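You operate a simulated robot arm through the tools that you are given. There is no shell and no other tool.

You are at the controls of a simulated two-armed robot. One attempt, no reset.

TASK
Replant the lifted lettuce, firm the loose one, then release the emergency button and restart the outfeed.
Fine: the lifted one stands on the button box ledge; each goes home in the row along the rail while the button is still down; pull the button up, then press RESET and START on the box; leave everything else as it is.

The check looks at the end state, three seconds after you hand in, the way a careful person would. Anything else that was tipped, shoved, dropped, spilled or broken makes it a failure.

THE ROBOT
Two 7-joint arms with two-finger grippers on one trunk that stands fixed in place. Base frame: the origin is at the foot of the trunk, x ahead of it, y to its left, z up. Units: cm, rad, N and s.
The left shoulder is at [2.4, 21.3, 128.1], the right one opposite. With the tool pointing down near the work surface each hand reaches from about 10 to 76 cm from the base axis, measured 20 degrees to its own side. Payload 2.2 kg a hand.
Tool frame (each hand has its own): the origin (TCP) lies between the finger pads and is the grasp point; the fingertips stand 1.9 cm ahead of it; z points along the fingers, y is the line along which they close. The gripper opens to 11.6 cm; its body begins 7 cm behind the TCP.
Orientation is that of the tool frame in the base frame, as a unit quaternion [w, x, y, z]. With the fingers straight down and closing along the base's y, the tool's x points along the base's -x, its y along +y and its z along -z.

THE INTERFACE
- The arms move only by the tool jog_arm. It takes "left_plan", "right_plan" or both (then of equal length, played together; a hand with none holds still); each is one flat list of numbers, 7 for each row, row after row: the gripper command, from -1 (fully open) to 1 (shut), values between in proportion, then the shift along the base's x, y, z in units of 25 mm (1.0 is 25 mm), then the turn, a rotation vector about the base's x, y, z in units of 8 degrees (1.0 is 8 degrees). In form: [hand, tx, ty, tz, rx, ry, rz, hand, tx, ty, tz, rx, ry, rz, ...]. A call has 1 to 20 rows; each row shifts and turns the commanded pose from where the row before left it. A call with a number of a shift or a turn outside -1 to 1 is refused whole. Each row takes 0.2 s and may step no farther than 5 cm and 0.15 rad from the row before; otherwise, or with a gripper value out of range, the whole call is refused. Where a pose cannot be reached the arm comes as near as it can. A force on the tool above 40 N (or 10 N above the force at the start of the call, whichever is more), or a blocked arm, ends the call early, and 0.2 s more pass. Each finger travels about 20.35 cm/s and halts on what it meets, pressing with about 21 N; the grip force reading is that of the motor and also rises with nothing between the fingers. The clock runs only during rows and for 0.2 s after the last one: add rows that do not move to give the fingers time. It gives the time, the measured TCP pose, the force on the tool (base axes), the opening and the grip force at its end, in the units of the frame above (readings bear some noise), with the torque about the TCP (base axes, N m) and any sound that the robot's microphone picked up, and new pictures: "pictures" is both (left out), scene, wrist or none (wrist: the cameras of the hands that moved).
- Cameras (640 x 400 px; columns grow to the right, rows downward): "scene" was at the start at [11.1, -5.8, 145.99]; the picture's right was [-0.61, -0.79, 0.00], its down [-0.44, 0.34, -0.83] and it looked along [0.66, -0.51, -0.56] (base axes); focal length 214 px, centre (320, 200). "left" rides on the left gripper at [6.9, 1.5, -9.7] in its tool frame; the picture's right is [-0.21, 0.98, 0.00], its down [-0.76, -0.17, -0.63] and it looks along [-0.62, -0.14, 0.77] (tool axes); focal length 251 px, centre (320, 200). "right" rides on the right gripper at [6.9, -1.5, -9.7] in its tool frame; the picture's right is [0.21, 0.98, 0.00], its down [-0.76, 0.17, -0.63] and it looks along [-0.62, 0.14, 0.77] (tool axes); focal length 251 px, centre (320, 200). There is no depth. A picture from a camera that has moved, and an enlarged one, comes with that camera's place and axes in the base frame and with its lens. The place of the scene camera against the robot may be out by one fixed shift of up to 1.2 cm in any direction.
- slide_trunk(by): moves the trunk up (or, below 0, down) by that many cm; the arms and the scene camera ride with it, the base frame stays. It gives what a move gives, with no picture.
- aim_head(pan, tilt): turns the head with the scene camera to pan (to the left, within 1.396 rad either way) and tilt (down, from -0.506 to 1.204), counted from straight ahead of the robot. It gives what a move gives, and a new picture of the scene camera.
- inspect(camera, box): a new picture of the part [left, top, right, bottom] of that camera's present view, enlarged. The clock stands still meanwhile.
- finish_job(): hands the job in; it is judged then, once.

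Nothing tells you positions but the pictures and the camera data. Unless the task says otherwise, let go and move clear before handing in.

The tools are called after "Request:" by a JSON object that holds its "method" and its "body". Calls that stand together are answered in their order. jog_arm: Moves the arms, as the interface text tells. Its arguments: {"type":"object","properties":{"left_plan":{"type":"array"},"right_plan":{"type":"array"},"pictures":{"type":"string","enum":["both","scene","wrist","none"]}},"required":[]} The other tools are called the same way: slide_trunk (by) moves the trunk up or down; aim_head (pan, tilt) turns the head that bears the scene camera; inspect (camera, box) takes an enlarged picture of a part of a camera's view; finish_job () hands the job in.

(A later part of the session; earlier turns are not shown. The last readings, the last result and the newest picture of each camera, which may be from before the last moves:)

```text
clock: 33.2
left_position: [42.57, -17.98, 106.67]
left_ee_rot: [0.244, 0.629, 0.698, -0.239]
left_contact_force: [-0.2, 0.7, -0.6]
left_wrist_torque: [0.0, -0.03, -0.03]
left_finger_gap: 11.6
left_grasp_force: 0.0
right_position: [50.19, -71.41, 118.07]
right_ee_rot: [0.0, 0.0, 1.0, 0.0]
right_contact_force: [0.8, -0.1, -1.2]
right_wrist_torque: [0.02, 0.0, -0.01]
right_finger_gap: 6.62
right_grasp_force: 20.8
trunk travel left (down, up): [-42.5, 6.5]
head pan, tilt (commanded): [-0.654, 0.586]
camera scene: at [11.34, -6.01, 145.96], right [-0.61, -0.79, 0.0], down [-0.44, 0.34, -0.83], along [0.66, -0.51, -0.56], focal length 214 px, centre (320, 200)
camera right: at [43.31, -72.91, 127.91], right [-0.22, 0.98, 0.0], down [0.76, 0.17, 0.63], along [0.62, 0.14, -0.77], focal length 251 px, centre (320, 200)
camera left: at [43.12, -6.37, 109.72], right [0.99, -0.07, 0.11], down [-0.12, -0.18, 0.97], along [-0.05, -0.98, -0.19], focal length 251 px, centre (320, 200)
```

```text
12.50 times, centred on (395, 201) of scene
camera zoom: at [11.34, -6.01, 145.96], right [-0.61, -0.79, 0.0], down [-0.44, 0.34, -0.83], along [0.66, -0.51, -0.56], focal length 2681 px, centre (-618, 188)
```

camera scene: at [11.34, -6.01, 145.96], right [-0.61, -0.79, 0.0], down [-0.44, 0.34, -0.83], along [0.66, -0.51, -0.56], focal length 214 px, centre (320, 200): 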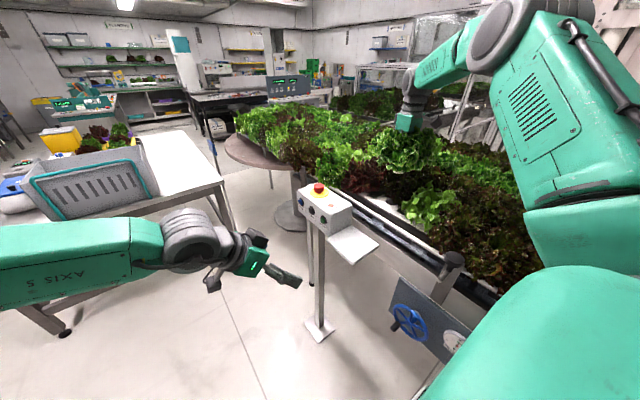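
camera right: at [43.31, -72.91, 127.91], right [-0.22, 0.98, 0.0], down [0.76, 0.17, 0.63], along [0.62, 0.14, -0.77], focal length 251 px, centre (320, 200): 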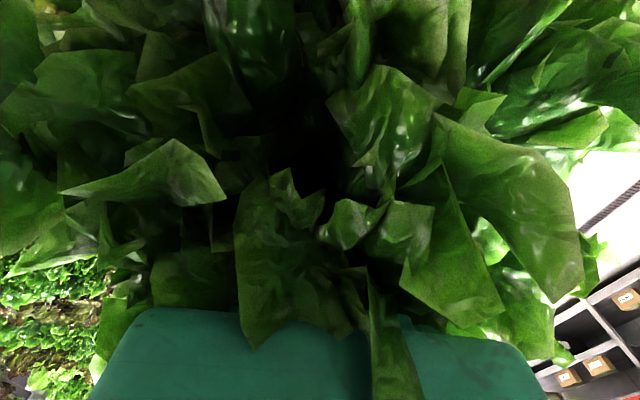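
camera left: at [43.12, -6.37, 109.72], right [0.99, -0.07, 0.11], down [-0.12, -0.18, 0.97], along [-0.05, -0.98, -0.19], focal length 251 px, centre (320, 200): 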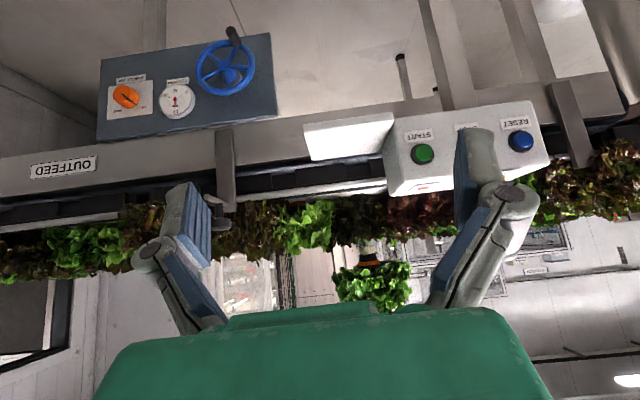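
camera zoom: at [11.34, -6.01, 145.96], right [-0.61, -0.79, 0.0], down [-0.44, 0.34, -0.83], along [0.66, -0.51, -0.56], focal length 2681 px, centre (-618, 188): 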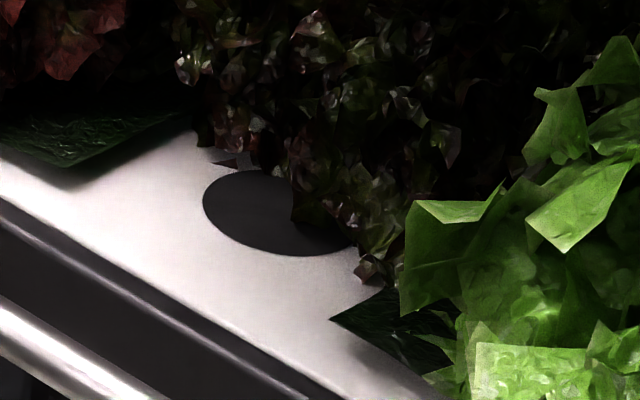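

Plug and hole agree to within about 0.2 cm. I'll shift y by +0.1 cm and lower until the plug is just above the channel, then re-check.

Request:
{"method": "jog_arm", "body": {"right_plan": [0.3, 0, 0.04, -0.6, 0, 0, 0, 0.3, 0, 0, -0.6, 0, 0, 0, 0.3, 0, 0, -0.6, 0, 0, 0, 0.3, 0, 0, -0.6, 0, 0, 0, 0.3, 0, 0, -0.6, 0, 0, 0, 0.3, 0, 0, -0.6, 0, 0, 0, 0.3, 0, 0, -0.6, 0, 0, 0, 0.3, 0, 0, -0.4, 0, 0, 0, 0.3, 0, 0, 0, 0, 0, 0], "pictures": "both"}}

Request:
{"method": "inspect", "body": {"camera": "left", "box": [325, 170, 405, 230]}}

Request:
{"method": "inspect", "body": {"camera": "scene", "box": [370, 160, 450, 220]}}

```text
clock: 35.2
left_position: [42.54, -18.04, 106.68]
left_ee_rot: [0.245, 0.629, 0.698, -0.237]
left_contact_force: [0.6, -0.4, 0.0]
left_wrist_torque: [0.0, 0.0, -0.04]
left_finger_gap: 11.59
left_grasp_force: 0.0
right_position: [50.25, -71.32, 106.51]
right_ee_rot: [0.0, -0.001, 1.0, 0.0]
right_contact_force: [-1.0, 0.1, -1.2]
right_wrist_torque: [0.02, 0.01, 0.02]
right_finger_gap: 6.61
right_grasp_force: 21.0
trunk travel left (down, up): [-42.5, 6.5]
head pan, tilt (commanded): [-0.654, 0.586]
camera scene: at [11.33, -6.12, 145.96], right [-0.61, -0.79, 0.0], down [-0.44, 0.34, -0.83], along [0.66, -0.5, -0.56], focal length 214 px, centre (320, 200)
camera right: at [43.31, -72.77, 116.36], right [-0.22, 0.98, 0.0], down [0.76, 0.17, 0.63], along [0.62, 0.14, -0.77], focal length 251 px, centre (320, 200)
```

scene: 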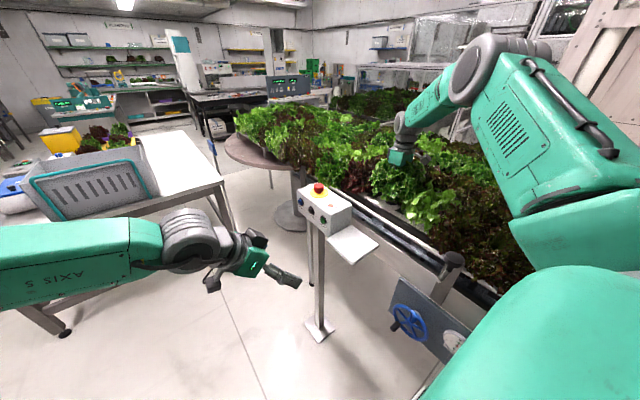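
right: 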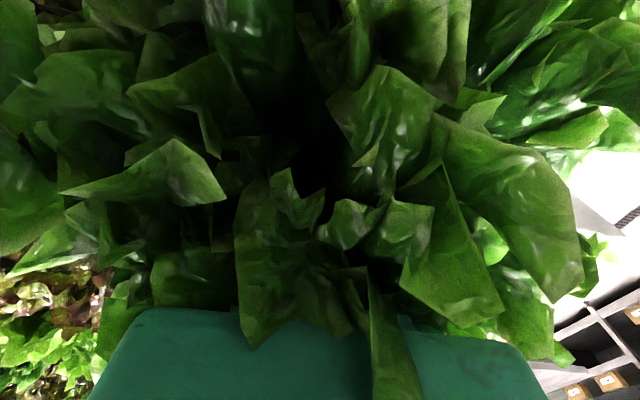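

```text
6.67 times, centred on (365, 200) of left
camera zoom: at [43.09, -6.4, 109.72], right [0.99, -0.07, 0.11], down [-0.13, -0.18, 0.97], along [-0.05, -0.98, -0.19], focal length 1676 px, centre (20, 200)
```

zoom: 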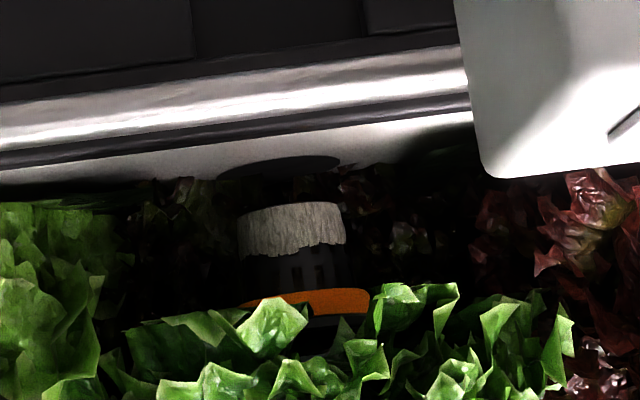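

```text
6.67 times, centred on (410, 190) of scene
camera zoom: at [11.33, -6.12, 145.96], right [-0.61, -0.79, 0.0], down [-0.44, 0.34, -0.83], along [0.66, -0.5, -0.56], focal length 1430 px, centre (-280, 267)
```

zoom: 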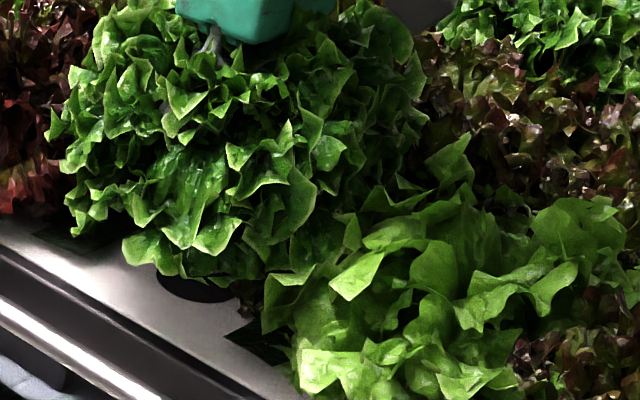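

Request:
{"method": "inspect", "body": {"camera": "left", "box": [340, 185, 380, 210]}}

```text
16.00 times, centred on (360, 198) of left
camera zoom: at [43.09, -6.4, 109.72], right [0.99, -0.07, 0.11], down [-0.13, -0.18, 0.97], along [-0.05, -0.98, -0.19], focal length 4023 px, centre (-320, 240)
```

zoom: 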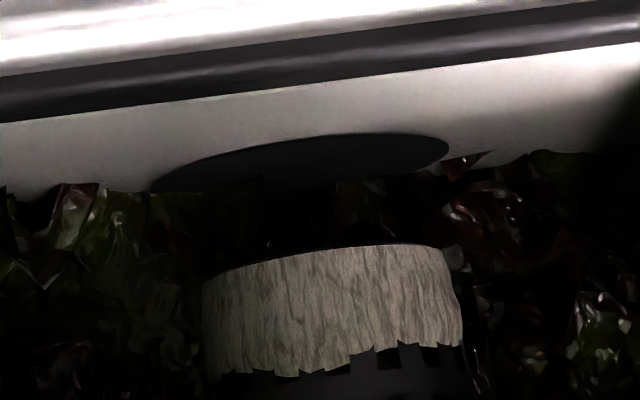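

Request:
{"method": "jog_arm", "body": {"left_plan": [-1, -0.94, -0.6, -0.17, 0, 0, 0.59, -1, -0.94, -0.9, -0.17, 0, 0, 0.59, -1, -0.94, -0.9, -0.17, 0, 0, 0.59, -1, -0.94, -0.9, -0.17, 0, 0, 0.59, -1, -0.94, -0.9, -0.17, 0, 0, 0.59, -1, -0.94, -0.9, -0.17, 0, 0, 0.59, -1, -0.94, -0.9, -0.17, 0, 0, 0.59, -1, 0, 0, 0, 0, 0, 0], "pictures": "wrist"}}

```text
clock: 37.0
left_position: [28.2, -31.09, 103.8]
left_ee_rot: [0.299, 0.427, 0.837, -0.167]
left_contact_force: [-0.8, -0.4, -0.1]
left_wrist_torque: [-0.01, 0.0, 0.01]
left_finger_gap: 11.58
left_grasp_force: 0.2
left hand out of reach, approached as far as the arm can: row 7
right_position: [50.3, -71.2, 106.67]
right_ee_rot: [0.001, -0.001, 1.0, 0.0]
right_contact_force: [0.1, -0.7, -1.5]
right_wrist_torque: [0.0, -0.01, 0.0]
right_finger_gap: 6.63
right_grasp_force: 21.5
trunk travel left (down, up): [-42.5, 6.5]
head pan, tilt (commanded): [-0.654, 0.586]
camera left: at [22.79, -20.72, 106.75], right [0.89, 0.43, 0.11], down [-0.02, -0.22, 0.97], along [0.45, -0.87, -0.19], focal length 251 px, centre (320, 200)
```

left: 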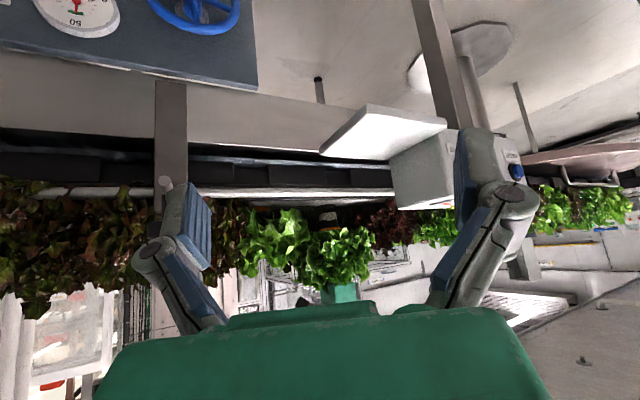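

Request:
{"method": "inspect", "body": {"camera": "left", "box": [308, 195, 348, 220]}}

Request:
{"method": "inspect", "body": {"camera": "left", "box": [230, 180, 390, 280]}}

Request:
{"method": "inspect", "body": {"camera": "left", "box": [0, 160, 180, 290]}}

```text
16.00 times, centred on (328, 208) of left
camera zoom: at [22.79, -20.72, 106.75], right [0.89, 0.43, 0.11], down [-0.02, -0.22, 0.97], along [0.45, -0.87, -0.19], focal length 4023 px, centre (192, 80)
```

zoom: 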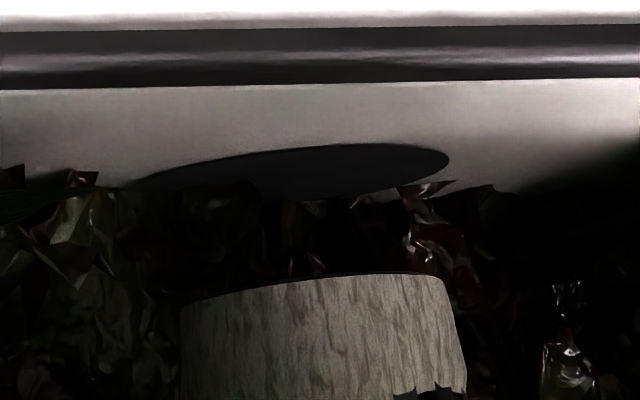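

```text
4.00 times, centred on (310, 230) of left
camera zoom: at [22.79, -20.72, 106.75], right [0.89, 0.43, 0.11], down [-0.02, -0.22, 0.97], along [0.45, -0.87, -0.19], focal length 1006 px, centre (360, 80)
```

zoom: 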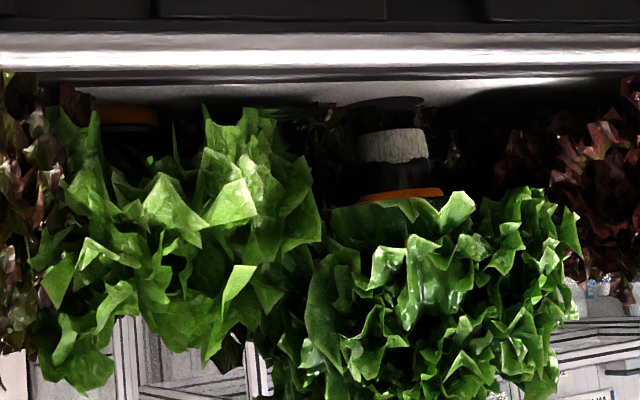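

```text
3.08 times, centred on (90, 225) of left
camera zoom: at [22.79, -20.72, 106.75], right [0.89, 0.43, 0.11], down [-0.02, -0.22, 0.97], along [0.45, -0.87, -0.19], focal length 774 px, centre (1028, 123)
```

zoom: 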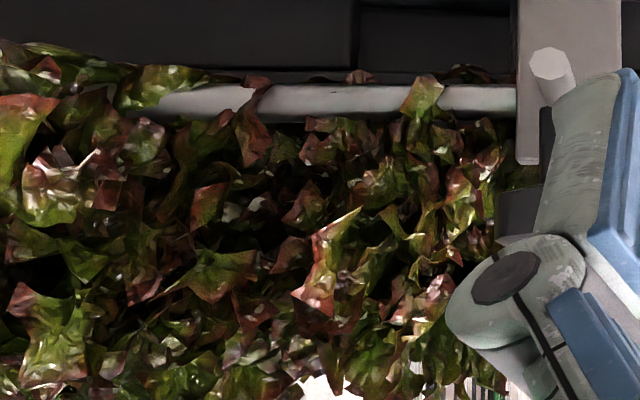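

Comparing plug and hole from two angles, the plug is about 0.18 cm too far in +x and 0.08 in +y. I'll correct that and lower slowly into the hole.

Request:
{"method": "jog_arm", "body": {"right_plan": [0.3, -0.065, -0.02, 0, 0, 0, 0, 0.3, 0, 0, 0, 0, 0, 0, 0.3, 0, 0, -0.3, 0, 0, 0, 0.3, 0, 0, -0.3, 0, 0, 0, 0.3, 0, 0, -0.2, 0, 0, 0, 0.3, 0, 0, -0.2, 0, 0, 0, 0.3, 0, 0, 0, 0, 0, 0], "pictures": "none"}}

Request:
{"method": "inspect", "body": {"camera": "left", "box": [308, 195, 348, 220]}}

```text
clock: 38.6
left_position: [28.01, -31.07, 103.66]
left_ee_rot: [0.298, 0.429, 0.836, -0.167]
left_contact_force: [0.2, 0.5, 1.0]
left_wrist_torque: [0.02, 0.01, -0.01]
left_finger_gap: 11.61
left_grasp_force: 0.1
right_position: [50.02, -71.34, 104.08]
right_ee_rot: [0.002, -0.001, 1.0, 0.0]
right_contact_force: [-0.4, 0.1, -2.3]
right_wrist_torque: [0.01, -0.04, -0.03]
right_finger_gap: 6.62
right_grasp_force: 20.6
trunk travel left (down, up): [-42.5, 6.5]
head pan, tilt (commanded): [-0.654, 0.586]
```

```text
16.00 times, centred on (328, 208) of left
camera zoom: at [22.78, -20.75, 106.73], right [0.89, 0.43, 0.11], down [-0.02, -0.22, 0.97], along [0.45, -0.87, -0.19], focal length 4023 px, centre (192, 80)
```

zoom: 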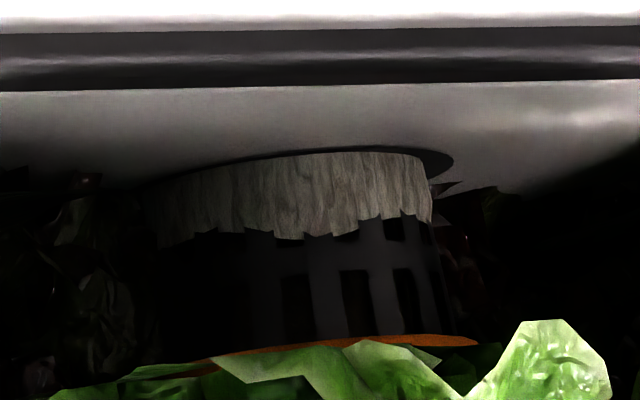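

Request:
{"method": "jog_arm", "body": {"right_plan": [0.3, 0, 0, -0.2, 0, 0, 0, 0.3, 0, 0, -0.2, 0, 0, 0, 0.3, 0, 0, -0.2, 0, 0, 0, 0.3, 0, 0, -0.1, 0, 0, 0, 0.3, 0, 0, 0, 0, 0, 0], "pictures": "none"}}

Request:
{"method": "inspect", "body": {"camera": "left", "box": [308, 195, 348, 220]}}

```text
clock: 39.8
left_position: [28.09, -31.02, 103.63]
left_ee_rot: [0.299, 0.428, 0.836, -0.167]
left_contact_force: [-0.6, 0.3, -0.6]
left_wrist_torque: [-0.02, 0.0, -0.02]
left_finger_gap: 11.62
left_grasp_force: 0.1
right_position: [50.02, -71.44, 102.27]
right_ee_rot: [0.001, 0.0, 1.0, 0.0]
right_contact_force: [-0.5, -0.1, -1.8]
right_wrist_torque: [0.02, -0.01, -0.02]
right_finger_gap: 6.62
right_grasp_force: 21.1
trunk travel left (down, up): [-42.5, 6.5]
head pan, tilt (commanded): [-0.654, 0.586]
```

```text
16.00 times, centred on (328, 208) of left
camera zoom: at [22.78, -20.76, 106.73], right [0.89, 0.43, 0.11], down [-0.02, -0.22, 0.97], along [0.45, -0.87, -0.19], focal length 4023 px, centre (192, 80)
```

zoom: 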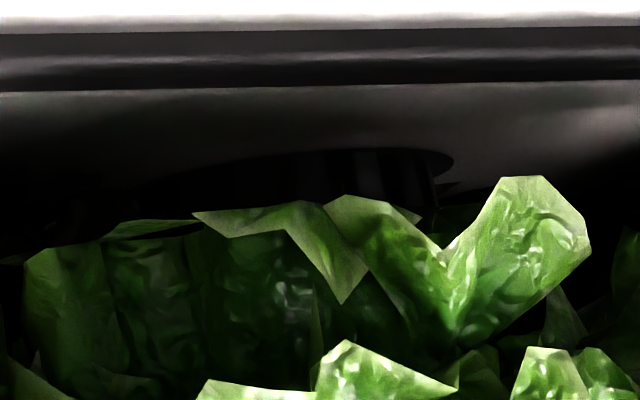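

Request:
{"method": "jog_arm", "body": {"right_plan": [0.3, 0, 0, -0.1, 0, 0, 0, 0.3, 0, 0, -0.1, 0, 0, 0, 0.3, 0, 0, 0, 0, 0, 0], "pictures": "none"}}

Request:
{"method": "inspect", "body": {"camera": "left", "box": [290, 190, 350, 230]}}

```text
clock: 40.6
left_position: [28.11, -31.04, 103.72]
left_ee_rot: [0.298, 0.429, 0.836, -0.167]
left_contact_force: [-0.5, -0.6, 0.7]
left_wrist_torque: [0.0, 0.0, -0.01]
left_finger_gap: 11.63
left_grasp_force: 0.0
right_position: [50.09, -71.46, 101.93]
right_ee_rot: [0.001, -0.001, 1.0, 0.0]
right_contact_force: [-0.7, 1.6, -2.0]
right_wrist_torque: [0.03, 0.01, 0.0]
right_finger_gap: 6.66
right_grasp_force: 21.1
trunk travel left (down, up): [-42.5, 6.5]
head pan, tilt (commanded): [-0.654, 0.586]
```

```text
10.00 times, centred on (320, 210) of left
camera zoom: at [22.78, -20.76, 106.73], right [0.89, 0.43, 0.11], down [-0.02, -0.22, 0.97], along [0.45, -0.87, -0.19], focal length 2514 px, centre (320, 100)
```

zoom: 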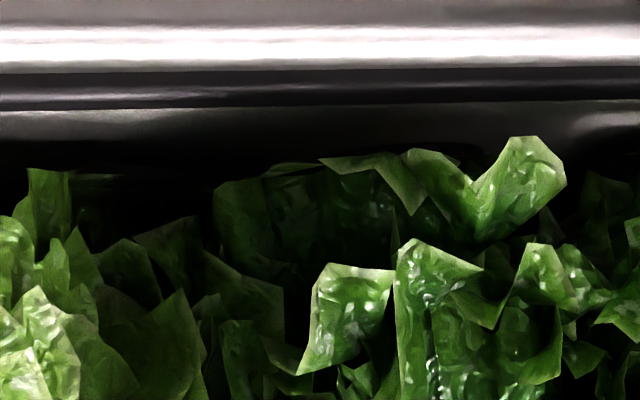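

Request:
{"method": "jog_arm", "body": {"right_plan": [0.3, 0, 0, -0.08, 0, 0, 0, 0.3, 0, 0, -0.08, 0, 0, 0, 0.3, 0, 0, 0, 0, 0, 0], "pictures": "none"}}

```text
clock: 41.4
left_position: [28.11, -31.05, 103.65]
left_ee_rot: [0.299, 0.429, 0.836, -0.168]
left_contact_force: [0.6, -0.1, -0.6]
left_wrist_torque: [-0.02, -0.02, 0.01]
left_finger_gap: 11.57
left_grasp_force: 0.1
right_position: [50.09, -71.5, 101.46]
right_ee_rot: [0.001, -0.001, 1.0, 0.001]
right_contact_force: [-0.7, 0.0, -1.5]
right_wrist_torque: [0.02, -0.03, -0.02]
right_finger_gap: 6.63
right_grasp_force: 20.9
trunk travel left (down, up): [-42.5, 6.5]
head pan, tilt (commanded): [-0.654, 0.586]
```

Request:
{"method": "jog_arm", "body": {"right_plan": [0.3, 0, 0, -0.06, 0, 0, 0, 0.3, 0, 0, -0.06, 0, 0, 0, 0.3, 0, 0, 0, 0, 0, 0], "pictures": "none"}}

Request:
{"method": "inspect", "body": {"camera": "left", "box": [308, 195, 348, 220]}}

```text
clock: 42.2
left_position: [28.12, -31.16, 103.67]
left_ee_rot: [0.298, 0.428, 0.837, -0.167]
left_contact_force: [-0.1, -0.8, -0.1]
left_wrist_torque: [-0.04, 0.01, -0.01]
left_finger_gap: 11.61
left_grasp_force: 0.1
right_position: [50.03, -71.32, 101.15]
right_ee_rot: [0.001, 0.0, 1.0, 0.0]
right_contact_force: [0.2, -0.8, -1.3]
right_wrist_torque: [0.04, -0.02, 0.02]
right_finger_gap: 6.62
right_grasp_force: 21.6
trunk travel left (down, up): [-42.5, 6.5]
head pan, tilt (commanded): [-0.654, 0.586]
```

```text
16.00 times, centred on (328, 208) of left
camera zoom: at [22.75, -20.78, 106.73], right [0.89, 0.43, 0.11], down [-0.02, -0.22, 0.97], along [0.45, -0.87, -0.19], focal length 4023 px, centre (192, 80)
```

zoom: 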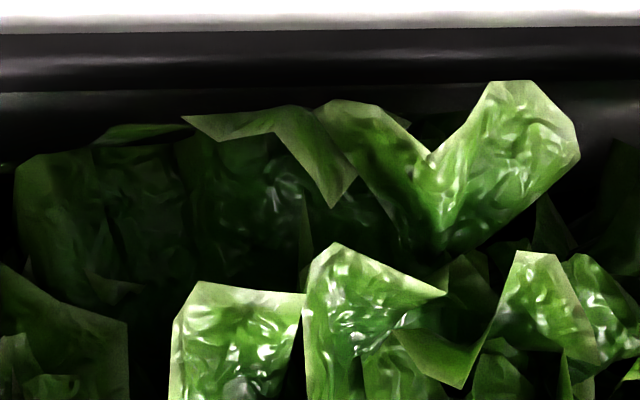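

Request:
{"method": "jog_arm", "body": {"right_plan": [0.3, 0, 0, -0.06, 0, 0, 0, 0.3, 0, 0, -0.06, 0, 0, 0, 0.3, 0, 0, 0, 0, 0, 0], "pictures": "none"}}

```text
clock: 43.0
left_position: [28.09, -31.08, 103.66]
left_ee_rot: [0.299, 0.429, 0.836, -0.168]
left_contact_force: [0.0, 0.7, 0.5]
left_wrist_torque: [0.02, 0.02, -0.04]
left_finger_gap: 11.58
left_grasp_force: 0.1
right_position: [50.02, -71.36, 100.88]
right_ee_rot: [0.0, -0.001, 1.0, -0.001]
right_contact_force: [0.3, -0.6, -1.4]
right_wrist_torque: [0.0, 0.01, -0.03]
right_finger_gap: 6.6
right_grasp_force: 20.7
trunk travel left (down, up): [-42.5, 6.5]
head pan, tilt (commanded): [-0.654, 0.586]
```

Request:
{"method": "jog_arm", "body": {"right_plan": [0.3, 0, 0, -0.06, 0, 0, 0, 0.3, 0, 0, -0.06, 0, 0, 0, 0.3, 0, 0, 0, 0, 0, 0], "pictures": "none"}}

```text
clock: 43.8
left_position: [28.09, -31.04, 103.68]
left_ee_rot: [0.298, 0.429, 0.836, -0.168]
left_contact_force: [0.1, -0.2, -0.4]
left_wrist_torque: [0.02, -0.01, -0.03]
left_finger_gap: 11.62
left_grasp_force: 0.1
right_position: [50.04, -71.39, 100.56]
right_ee_rot: [0.001, 0.0, 1.0, 0.0]
right_contact_force: [-0.1, 0.4, -1.1]
right_wrist_torque: [-0.02, 0.0, 0.01]
right_finger_gap: 6.64
right_grasp_force: 21.0
trunk travel left (down, up): [-42.5, 6.5]
head pan, tilt (commanded): [-0.654, 0.586]
```

Request:
{"method": "inspect", "body": {"camera": "left", "box": [230, 180, 390, 280]}}

Request:
{"method": "inspect", "body": {"camera": "left", "box": [240, 195, 290, 226]}}

```text
4.00 times, centred on (310, 230) of left
camera zoom: at [22.79, -20.76, 106.73], right [0.89, 0.43, 0.11], down [-0.02, -0.22, 0.97], along [0.45, -0.87, -0.19], focal length 1006 px, centre (360, 80)
```

zoom: 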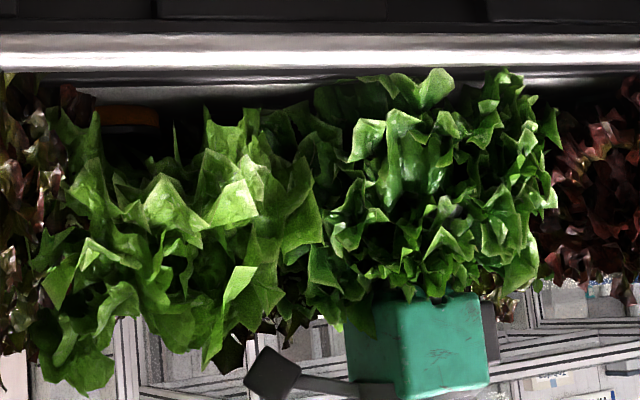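

```text
12.80 times, centred on (265, 210) of left
camera zoom: at [22.79, -20.76, 106.73], right [0.89, 0.43, 0.11], down [-0.02, -0.22, 0.97], along [0.45, -0.87, -0.19], focal length 3218 px, centre (1024, 66)
```

zoom: 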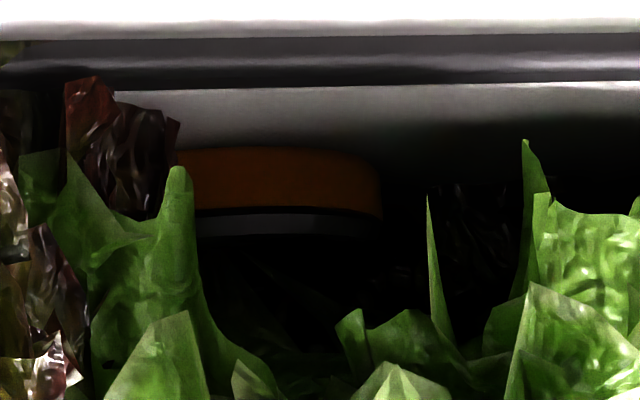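

Request:
{"method": "jog_arm", "body": {"right_plan": [0.3, 0, 0, -0.06, 0, 0, 0, 0.3, 0, 0, -0.06, 0, 0, 0, 0.3, 0, 0, 0, 0, 0, 0], "pictures": "none"}}

```text
clock: 44.6
left_position: [27.98, -31.02, 103.74]
left_ee_rot: [0.299, 0.429, 0.836, -0.168]
left_contact_force: [-0.5, 0.0, 0.4]
left_wrist_torque: [0.01, 0.0, 0.04]
left_finger_gap: 11.62
left_grasp_force: 0.1
right_position: [49.97, -71.42, 100.41]
right_ee_rot: [0.002, -0.001, 1.0, -0.002]
right_contact_force: [0.4, -3.7, 11.0]
right_wrist_torque: [0.16, 0.12, -0.04]
right_finger_gap: 6.61
right_grasp_force: 21.0
trunk travel left (down, up): [-42.5, 6.5]
head pan, tilt (commanded): [-0.654, 0.586]
```

Contact at 11 N upward at TCP z≈100.4, which puts the orange collar flush in the hole — so the pale-green one, whose collar still shows, really is the raised, loose one. I'll press a touch more to confirm this plant is bottomed.

Request:
{"method": "jog_arm", "body": {"right_plan": [0.3, 0, 0, -0.06, 0, 0, 0, 0.3, 0, 0, -0.04, 0, 0, 0, 0.3, 0, 0, 0, 0, 0, 0], "pictures": "none"}}

Request:
{"method": "inspect", "body": {"camera": "left", "box": [230, 180, 390, 280]}}

```text
clock: 45.4
left_position: [28.07, -31.08, 103.74]
left_ee_rot: [0.3, 0.428, 0.836, -0.168]
left_contact_force: [0.4, 0.0, 0.4]
left_wrist_torque: [0.03, -0.03, 0.0]
left_finger_gap: 11.61
left_grasp_force: 0.1
right_position: [49.99, -71.29, 100.15]
right_ee_rot: [0.004, 0.0, 1.0, -0.002]
right_contact_force: [3.7, -8.2, 21.5]
right_wrist_torque: [0.03, 0.01, 0.05]
right_finger_gap: 6.65
right_grasp_force: 20.8
trunk travel left (down, up): [-42.5, 6.5]
head pan, tilt (commanded): [-0.654, 0.586]
```

```text
4.00 times, centred on (310, 230) of left
camera zoom: at [22.7, -20.69, 106.78], right [0.89, 0.43, 0.12], down [-0.02, -0.22, 0.97], along [0.45, -0.87, -0.19], focal length 1006 px, centre (360, 80)
```

zoom: 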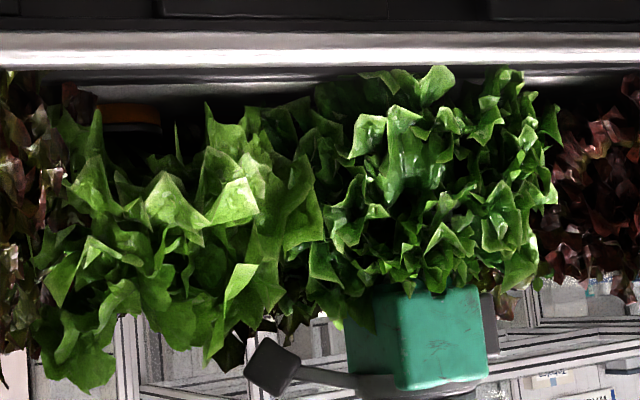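

Request:
{"method": "jog_arm", "body": {"right_plan": [0.3, 0, 0, 0.06, 0, 0, 0, 0.1, 0, 0, 0.04, 0, 0, 0, -0.15, 0, 0, 0, 0, 0, 0, -0.3, 0, 0, 0, 0, 0, 0, -0.4, 0, 0, 0, 0, 0, 0, -0.4, 0, 0, 0, 0, 0, 0], "pictures": "none"}}

Request:
{"method": "inspect", "body": {"camera": "left", "box": [230, 180, 390, 280]}}

```text
clock: 46.8
left_position: [28.22, -30.96, 103.66]
left_ee_rot: [0.299, 0.429, 0.836, -0.168]
left_contact_force: [-0.5, 0.9, 0.2]
left_wrist_torque: [-0.01, 0.0, 0.0]
left_finger_gap: 11.6
left_grasp_force: 0.1
right_position: [50.03, -71.35, 100.42]
right_ee_rot: [0.001, -0.001, 1.0, 0.0]
right_contact_force: [-0.9, -0.2, 0.3]
right_wrist_torque: [-0.01, 0.03, 0.0]
right_finger_gap: 8.14
right_grasp_force: 0.0
trunk travel left (down, up): [-42.5, 6.5]
head pan, tilt (commanded): [-0.654, 0.586]
```

```text
4.00 times, centred on (310, 230) of left
camera zoom: at [22.77, -20.72, 106.74], right [0.89, 0.43, 0.11], down [-0.02, -0.22, 0.97], along [0.45, -0.87, -0.19], focal length 1006 px, centre (360, 80)
```

zoom: 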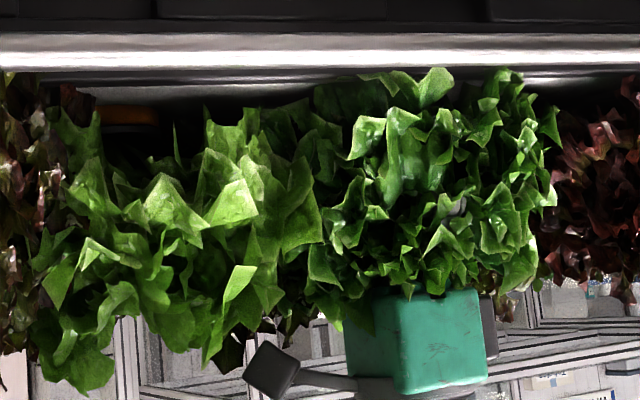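

Released and the plant stays put. I'll raise the right hand straight up and look at the result.

Request:
{"method": "jog_arm", "body": {"right_plan": [-0.4, 0, 0, 0.3, 0, 0, 0, -0.4, 0, 0, 0.5, 0, 0, 0, -0.4, 0, 0, 0.7, 0, 0, 0, -0.4, 0, 0, 0.9, 0, 0, 0, -0.4, 0, 0, 0.9, 0, 0, 0, -0.4, 0, 0, 0.9, 0, 0, 0, -0.4, 0, 0, 0.9, 0, 0, 0, -0.4, 0, 0, 0.9, 0, 0, 0, -0.4, 0, 0, 0.9, 0, 0, 0, -0.4, 0, 0, 0.9, 0, 0, 0, -0.4, 0, 0, 0, 0, 0, 0], "pictures": "both"}}

Request:
{"method": "inspect", "body": {"camera": "left", "box": [230, 180, 390, 280]}}

Request:
{"method": "inspect", "body": {"camera": "scene", "box": [340, 150, 480, 250]}}

```text
clock: 49.2
left_position: [28.13, -31.04, 103.65]
left_ee_rot: [0.299, 0.428, 0.836, -0.167]
left_contact_force: [1.4, -0.1, -0.5]
left_wrist_torque: [0.0, -0.02, -0.01]
left_finger_gap: 11.57
left_grasp_force: 0.1
right_position: [49.91, -71.42, 119.9]
right_ee_rot: [0.001, -0.001, 1.0, 0.0]
right_contact_force: [-0.1, 0.2, -1.0]
right_wrist_torque: [0.02, 0.0, -0.02]
right_finger_gap: 8.13
right_grasp_force: 0.0
trunk travel left (down, up): [-42.5, 6.5]
head pan, tilt (commanded): [-0.654, 0.586]
camera scene: at [11.22, -6.24, 145.96], right [-0.61, -0.79, 0.0], down [-0.44, 0.34, -0.83], along [0.66, -0.5, -0.56], focal length 214 px, centre (320, 200)
camera right: at [43.12, -72.93, 129.65], right [-0.22, 0.98, 0.0], down [0.76, 0.17, 0.63], along [0.62, 0.14, -0.77], focal length 251 px, centre (320, 200)
```

scene: 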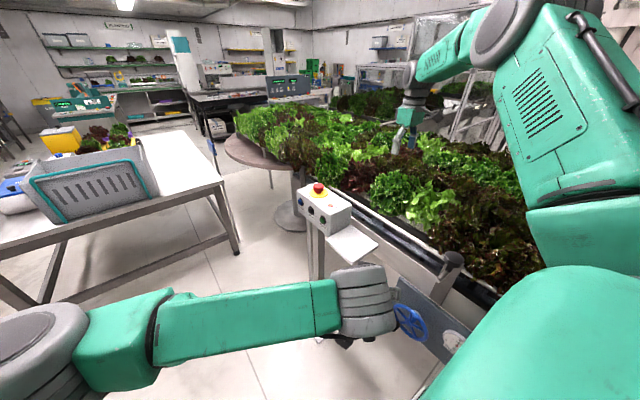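
right: 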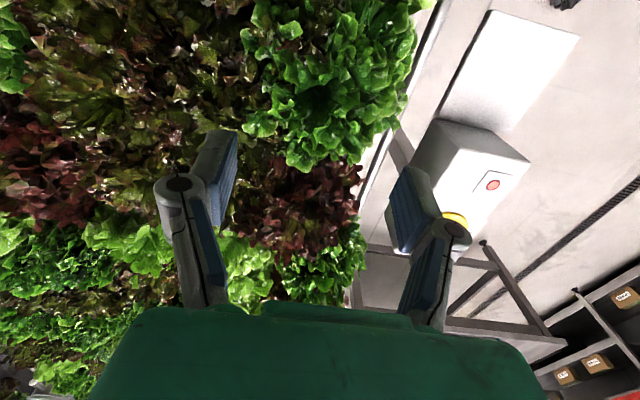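

```text
4.00 times, centred on (310, 230) of left
camera zoom: at [22.8, -20.75, 106.72], right [0.89, 0.43, 0.11], down [-0.02, -0.22, 0.97], along [0.45, -0.87, -0.19], focal length 1006 px, centre (360, 80)
```

zoom: 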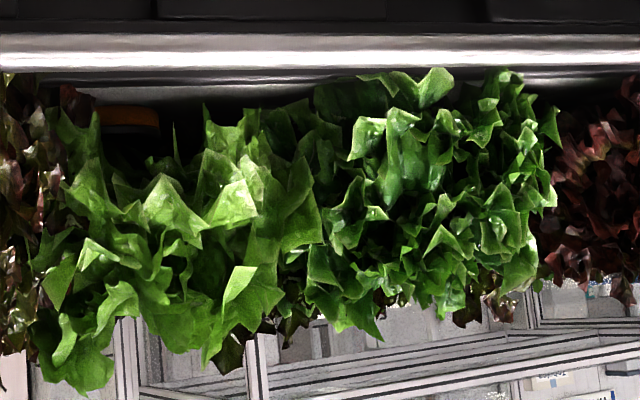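

```text
4.00 times, centred on (410, 200) of scene
camera zoom: at [11.22, -6.24, 145.96], right [-0.61, -0.79, 0.0], down [-0.44, 0.34, -0.83], along [0.66, -0.5, -0.56], focal length 858 px, centre (-40, 200)
```

zoom: 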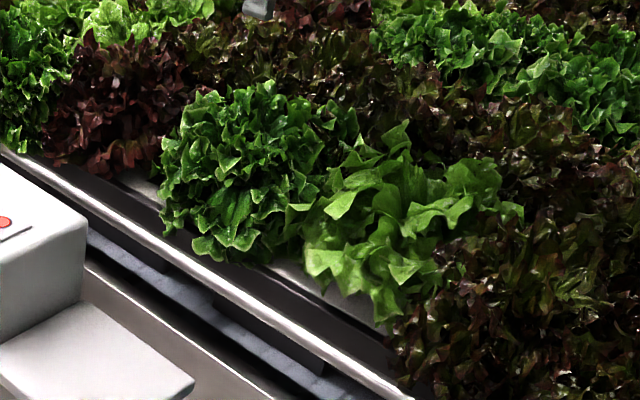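

The replanted lettuce stands upright. Next I'll move the right hand back over x≈24 to look at the pale-green loose plant from above and fix its centre.

Request:
{"method": "jog_arm", "body": {"right_plan": [-0.4, -0.9, 0, 0.1, 0, 0, 0, -0.4, -0.9, 0, 0.1, 0, 0, 0, -0.4, -0.9, 0, 0.1, 0, 0, 0, -0.4, -0.9, 0, 0.1, 0, 0, 0, -0.4, -0.9, 0, 0, 0, 0, 0, -0.4, -0.9, 0, 0, 0, 0, 0, -0.4, -0.9, 0, 0, 0, 0, 0, -0.4, -0.9, 0, 0, 0, 0, 0, -0.4, -0.9, 0, 0, 0, 0, 0, -0.4, -0.9, 0, 0, 0, 0, 0, -0.4, -0.9, 0, 0, 0, 0, 0, -0.4, 0, 0, 0, 0, 0, 0], "pictures": "both"}}

Request:
{"method": "inspect", "body": {"camera": "right", "box": [180, 20, 440, 190]}}

Request:
{"method": "inspect", "body": {"camera": "left", "box": [230, 180, 390, 280]}}

```text
clock: 51.8
left_position: [28.18, -31.02, 103.65]
left_ee_rot: [0.298, 0.428, 0.837, -0.167]
left_contact_force: [-0.2, -0.9, 0.1]
left_wrist_torque: [0.0, 0.01, 0.01]
left_finger_gap: 11.57
left_grasp_force: 0.1
right_position: [25.15, -71.28, 120.73]
right_ee_rot: [0.0, -0.001, 1.0, -0.001]
right_contact_force: [-0.1, 0.2, 0.3]
right_wrist_torque: [0.02, 0.01, 0.04]
right_finger_gap: 8.11
right_grasp_force: 0.0
trunk travel left (down, up): [-42.5, 6.5]
head pan, tilt (commanded): [-0.654, 0.586]
camera scene: at [11.08, -6.19, 145.97], right [-0.61, -0.79, 0.0], down [-0.44, 0.34, -0.83], along [0.66, -0.5, -0.56], focal length 214 px, centre (320, 200)
camera right: at [18.31, -72.79, 130.56], right [-0.22, 0.98, 0.0], down [0.76, 0.17, 0.63], along [0.62, 0.14, -0.77], focal length 251 px, centre (320, 200)
```

scene: 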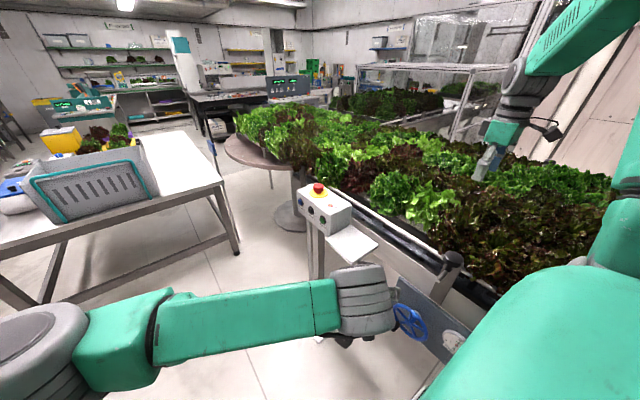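
right: 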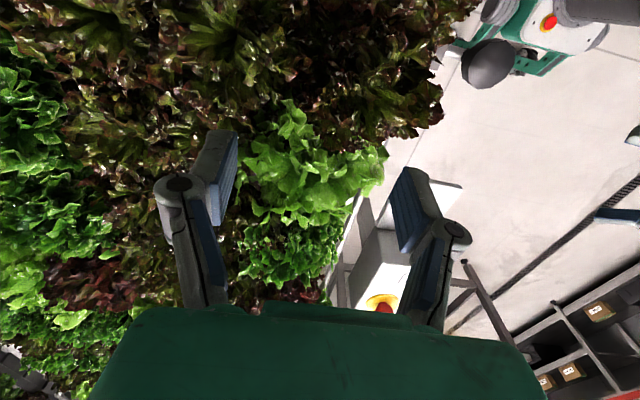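

```text
2.35 times, centred on (310, 105) of right
camera zoom: at [18.31, -72.79, 130.56], right [-0.22, 0.98, 0.0], down [0.76, 0.17, 0.63], along [0.62, 0.14, -0.77], focal length 592 px, centre (344, 424)
```

zoom: 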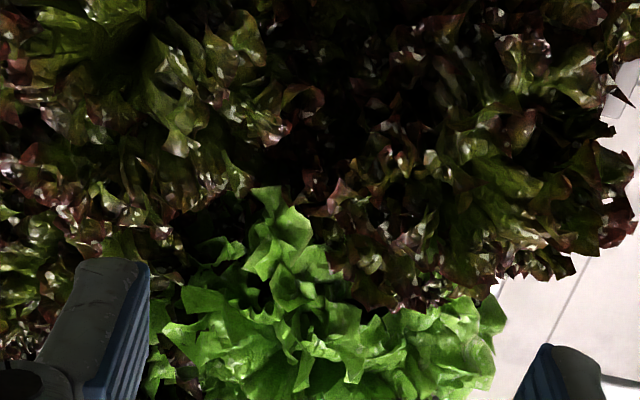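

```text
4.00 times, centred on (310, 230) of left
camera zoom: at [22.82, -20.74, 106.72], right [0.89, 0.43, 0.11], down [-0.02, -0.22, 0.97], along [0.45, -0.87, -0.19], focal length 1006 px, centre (360, 80)
```

zoom: 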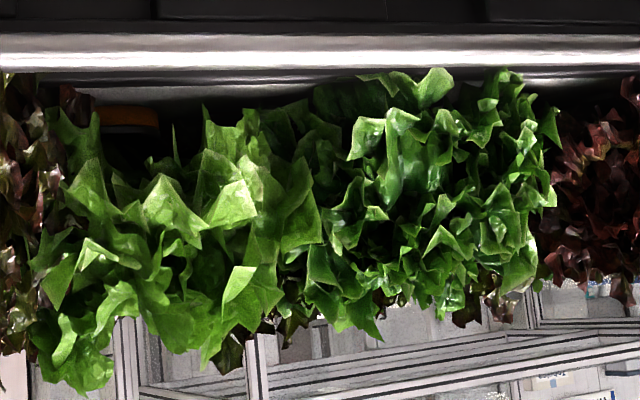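

Request:
{"method": "inspect", "body": {"camera": "right", "box": [220, 90, 400, 210]}}

Request:
{"method": "inspect", "body": {"camera": "right", "box": [220, 180, 360, 300]}}

Request:
{"method": "inspect", "body": {"camera": "right", "box": [140, 0, 470, 140]}}

```text
3.33 times, centred on (310, 150) of right
camera zoom: at [18.31, -72.79, 130.56], right [-0.22, 0.98, 0.0], down [0.76, 0.17, 0.63], along [0.62, 0.14, -0.77], focal length 838 px, centre (353, 367)
```

zoom: 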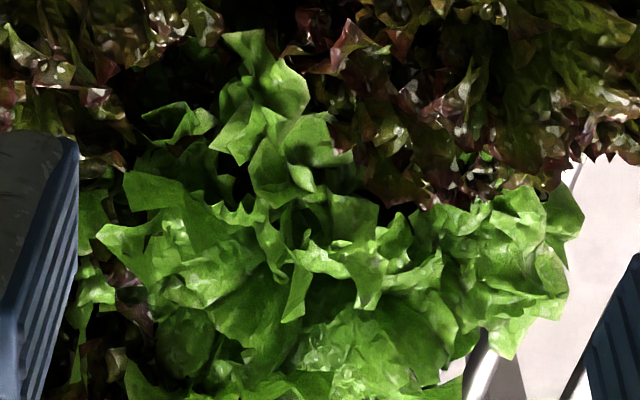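

```text
3.33 times, centred on (290, 240) of right
camera zoom: at [18.31, -72.79, 130.56], right [-0.22, 0.98, 0.0], down [0.76, 0.17, 0.63], along [0.62, 0.14, -0.77], focal length 838 px, centre (420, 67)
```

zoom: 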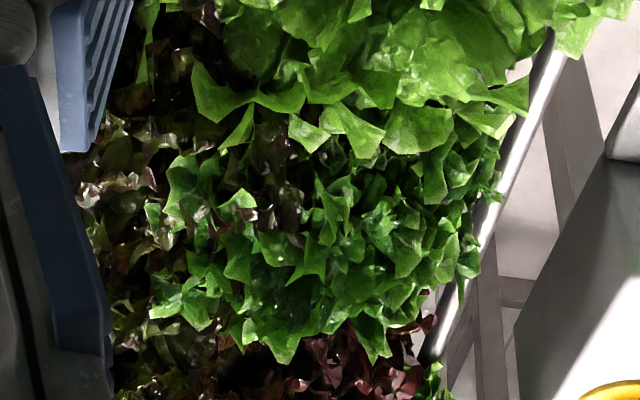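

```text
1.94 times, centred on (305, 70) of right
camera zoom: at [18.31, -72.79, 130.56], right [-0.22, 0.98, 0.0], down [0.76, 0.17, 0.63], along [0.62, 0.14, -0.77], focal length 488 px, centre (349, 452)
```

zoom: 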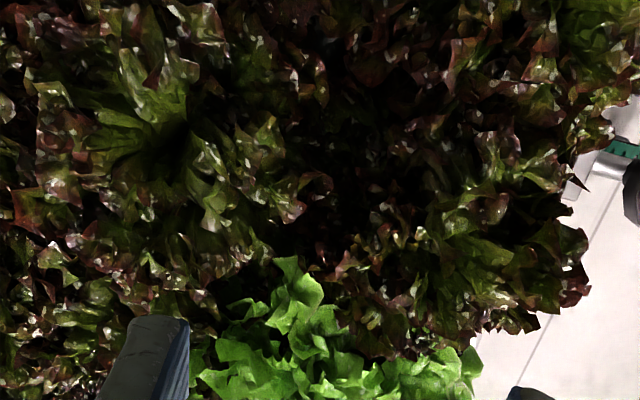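

Request:
{"method": "jog_arm", "body": {"right_plan": [-0.4, 0.95, 0, 0, 0, 0, 0, -0.4, 0.95, 0, -0.2, 0, 0, 0, -0.4, 0.95, 0, -0.4, 0, 0, 0, -0.4, 0.95, 0, -0.6, 0, 0, 0, -0.4, 0, 0, -0.8, 0, 0, 0, -0.4, 0, 0, -0.8, 0, 0, 0, -0.4, 0, 0, -0.6, 0, 0, 0, -0.4, 0, 0, -0.4, 0, 0, 0, -0.4, 0, 0, -0.4, 0, 0, 0, -0.4, 0, 0, 0, 0, 0, 0], "pictures": "both"}}

Request:
{"method": "inspect", "body": {"camera": "left", "box": [180, 180, 400, 320]}}

```text
clock: 54.0
left_position: [28.11, -31.02, 103.64]
left_ee_rot: [0.298, 0.428, 0.836, -0.167]
left_contact_force: [0.1, -0.3, -0.2]
left_wrist_torque: [0.01, 0.03, 0.02]
left_finger_gap: 11.58
left_grasp_force: 0.0
right_position: [34.78, -71.54, 110.24]
right_ee_rot: [0.001, -0.001, 1.0, -0.001]
right_contact_force: [1.1, -0.1, 0.8]
right_wrist_torque: [-0.01, 0.02, 0.0]
right_finger_gap: 8.09
right_grasp_force: 0.0
trunk travel left (down, up): [-42.5, 6.5]
head pan, tilt (commanded): [-0.654, 0.586]
camera scene: at [11.11, -6.26, 145.97], right [-0.61, -0.79, 0.0], down [-0.44, 0.34, -0.83], along [0.66, -0.5, -0.56], focal length 214 px, centre (320, 200)
camera right: at [27.83, -72.86, 120.11], right [-0.22, 0.98, 0.0], down [0.76, 0.17, 0.63], along [0.62, 0.14, -0.77], focal length 251 px, centre (320, 200)
```

scene: 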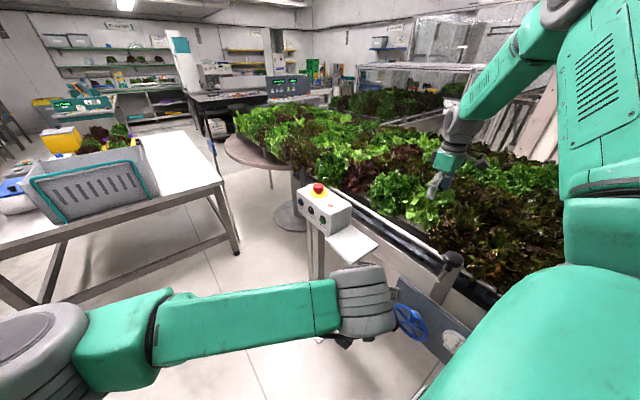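
right: 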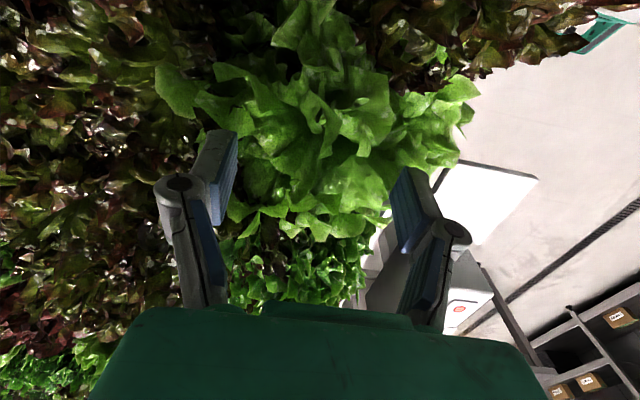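

```text
2.86 times, centred on (290, 250) of left
camera zoom: at [22.77, -20.74, 106.74], right [0.89, 0.43, 0.11], down [-0.02, -0.22, 0.97], along [0.45, -0.87, -0.19], focal length 718 px, centre (406, 57)
```

zoom: 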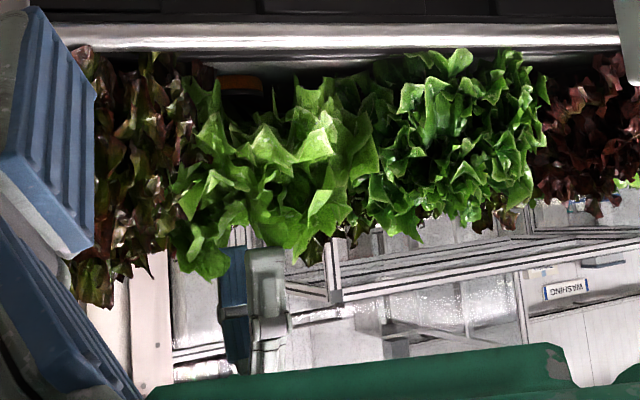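

Request:
{"method": "jog_arm", "body": {"right_plan": [-0.4, 0, 0, -0.4, 0, 0, 0, -0.4, 0, 0, -0.4, 0, 0, 0, -0.4, 0, 0, -0.4, 0, 0, 0, -0.4, 0, 0, -0.4, 0, 0, 0, -0.4, 0, 0, -0.4, 0, 0, 0, -0.4, 0, 0, -0.4, 0, 0, 0, -0.4, 0, 0, -0.3, 0, 0, 0, -0.4, 0, 0, -0.3, 0, 0, 0, -0.4, 0, 0, -0.3, 0, 0, 0, -0.4, 0, 0, 0, 0, 0, 0], "pictures": "wrist"}}

Request:
{"method": "inspect", "body": {"camera": "left", "box": [180, 180, 400, 320]}}

```text
clock: 56.2
left_position: [28.07, -31.06, 103.7]
left_ee_rot: [0.298, 0.428, 0.837, -0.167]
left_contact_force: [-1.0, -0.4, -0.3]
left_wrist_torque: [-0.01, 0.05, -0.01]
left_finger_gap: 11.61
left_grasp_force: 0.0
right_position: [34.72, -71.4, 102.05]
right_ee_rot: [0.001, -0.001, 1.0, 0.0]
right_contact_force: [-0.4, -0.3, 0.9]
right_wrist_torque: [0.02, 0.0, 0.02]
right_finger_gap: 8.1
right_grasp_force: 0.0
trunk travel left (down, up): [-42.5, 6.5]
head pan, tilt (commanded): [-0.654, 0.586]
camera right: at [27.82, -72.85, 111.86], right [-0.22, 0.98, 0.0], down [0.76, 0.17, 0.63], along [0.62, 0.14, -0.77], focal length 251 px, centre (320, 200)
```

right: 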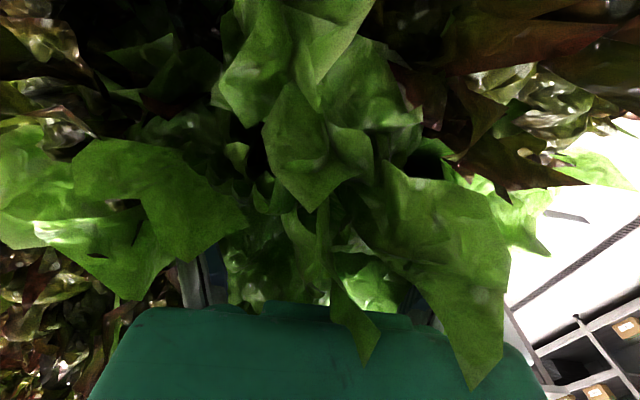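

```text
2.86 times, centred on (290, 250) of left
camera zoom: at [22.77, -20.74, 106.74], right [0.89, 0.43, 0.11], down [-0.02, -0.22, 0.97], along [0.45, -0.87, -0.19], focal length 718 px, centre (406, 57)
```

zoom: 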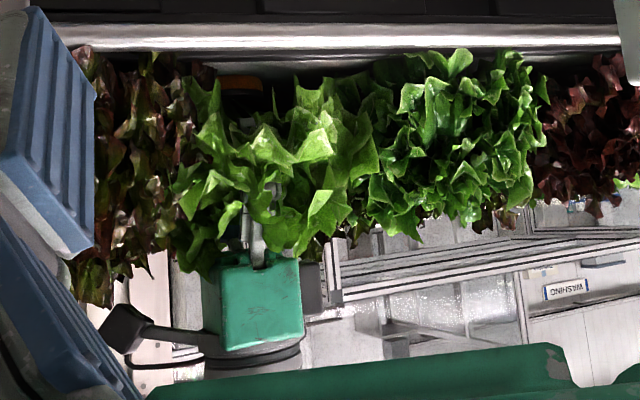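

Request:
{"method": "jog_arm", "body": {"right_plan": [-0.3, 0, 0, 0, 0, 0, 0, -0.2, 0, 0, 0, 0, 0, 0, -0.15, 0, 0, 0, 0, 0, 0, -0.1, 0, 0, 0, 0, 0, 0, 0.0, 0, 0, 0, 0, 0, 0, 0.1, 0, 0, 0, 0, 0, 0], "pictures": "none"}}

Request:
{"method": "inspect", "body": {"camera": "left", "box": [240, 195, 290, 226]}}

```text
clock: 57.6
left_position: [28.01, -31.02, 103.72]
left_ee_rot: [0.299, 0.428, 0.836, -0.168]
left_contact_force: [0.7, -0.8, 0.3]
left_wrist_torque: [0.01, 0.01, -0.01]
left_finger_gap: 11.58
left_grasp_force: 0.1
right_position: [34.75, -71.35, 102.21]
right_ee_rot: [0.001, 0.0, 1.0, 0.0]
right_contact_force: [0.1, -0.4, -0.8]
right_wrist_torque: [0.01, -0.01, -0.03]
right_finger_gap: 6.62
right_grasp_force: 21.3
trunk travel left (down, up): [-42.5, 6.5]
head pan, tilt (commanded): [-0.654, 0.586]
```

```text
12.80 times, centred on (265, 210) of left
camera zoom: at [22.78, -20.75, 106.73], right [0.89, 0.43, 0.11], down [-0.02, -0.22, 0.97], along [0.45, -0.87, -0.19], focal length 3218 px, centre (1024, 66)
```

zoom: 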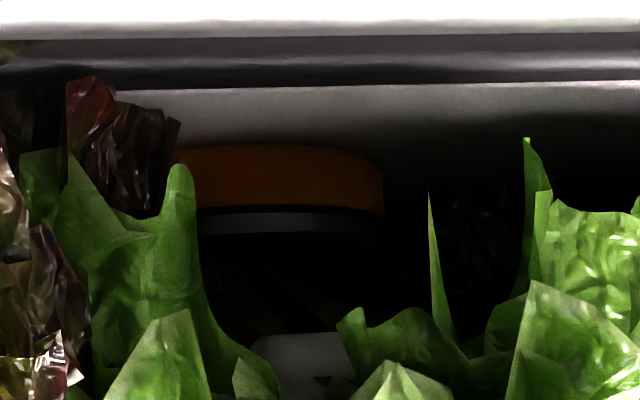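

The pale-green plant's core is gripped. Now I'll press it straight down in small steps and watch the force and collar.

Request:
{"method": "jog_arm", "body": {"right_plan": [0.3, 0, 0, -0.08, 0, 0, 0, 0.3, 0, 0, -0.08, 0, 0, 0, 0.3, 0, 0, 0, 0, 0, 0], "pictures": "none"}}

Request:
{"method": "inspect", "body": {"camera": "left", "box": [240, 195, 290, 226]}}

```text
clock: 58.4
left_position: [28.23, -31.05, 103.64]
left_ee_rot: [0.298, 0.428, 0.836, -0.167]
left_contact_force: [0.7, 0.1, 0.3]
left_wrist_torque: [0.0, 0.02, 0.01]
left_finger_gap: 11.58
left_grasp_force: 0.0
right_position: [34.65, -71.37, 101.64]
right_ee_rot: [0.001, -0.002, 1.0, 0.0]
right_contact_force: [0.2, -0.3, -0.2]
right_wrist_torque: [0.08, 0.01, -0.01]
right_finger_gap: 6.6
right_grasp_force: 21.3
trunk travel left (down, up): [-42.5, 6.5]
head pan, tilt (commanded): [-0.654, 0.586]
```

```text
12.80 times, centred on (265, 210) of left
camera zoom: at [22.76, -20.77, 106.73], right [0.89, 0.43, 0.11], down [-0.02, -0.22, 0.97], along [0.45, -0.87, -0.19], focal length 3218 px, centre (1024, 66)
```

zoom: 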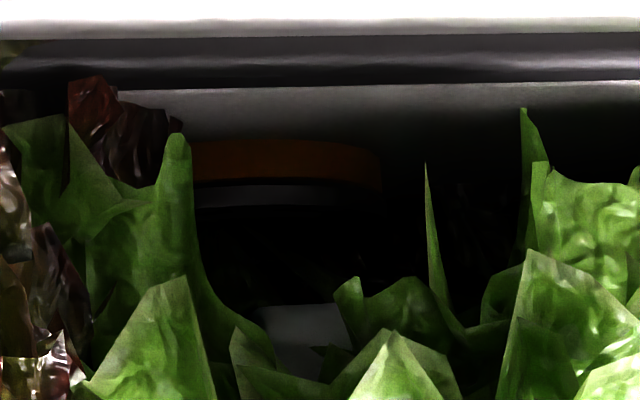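

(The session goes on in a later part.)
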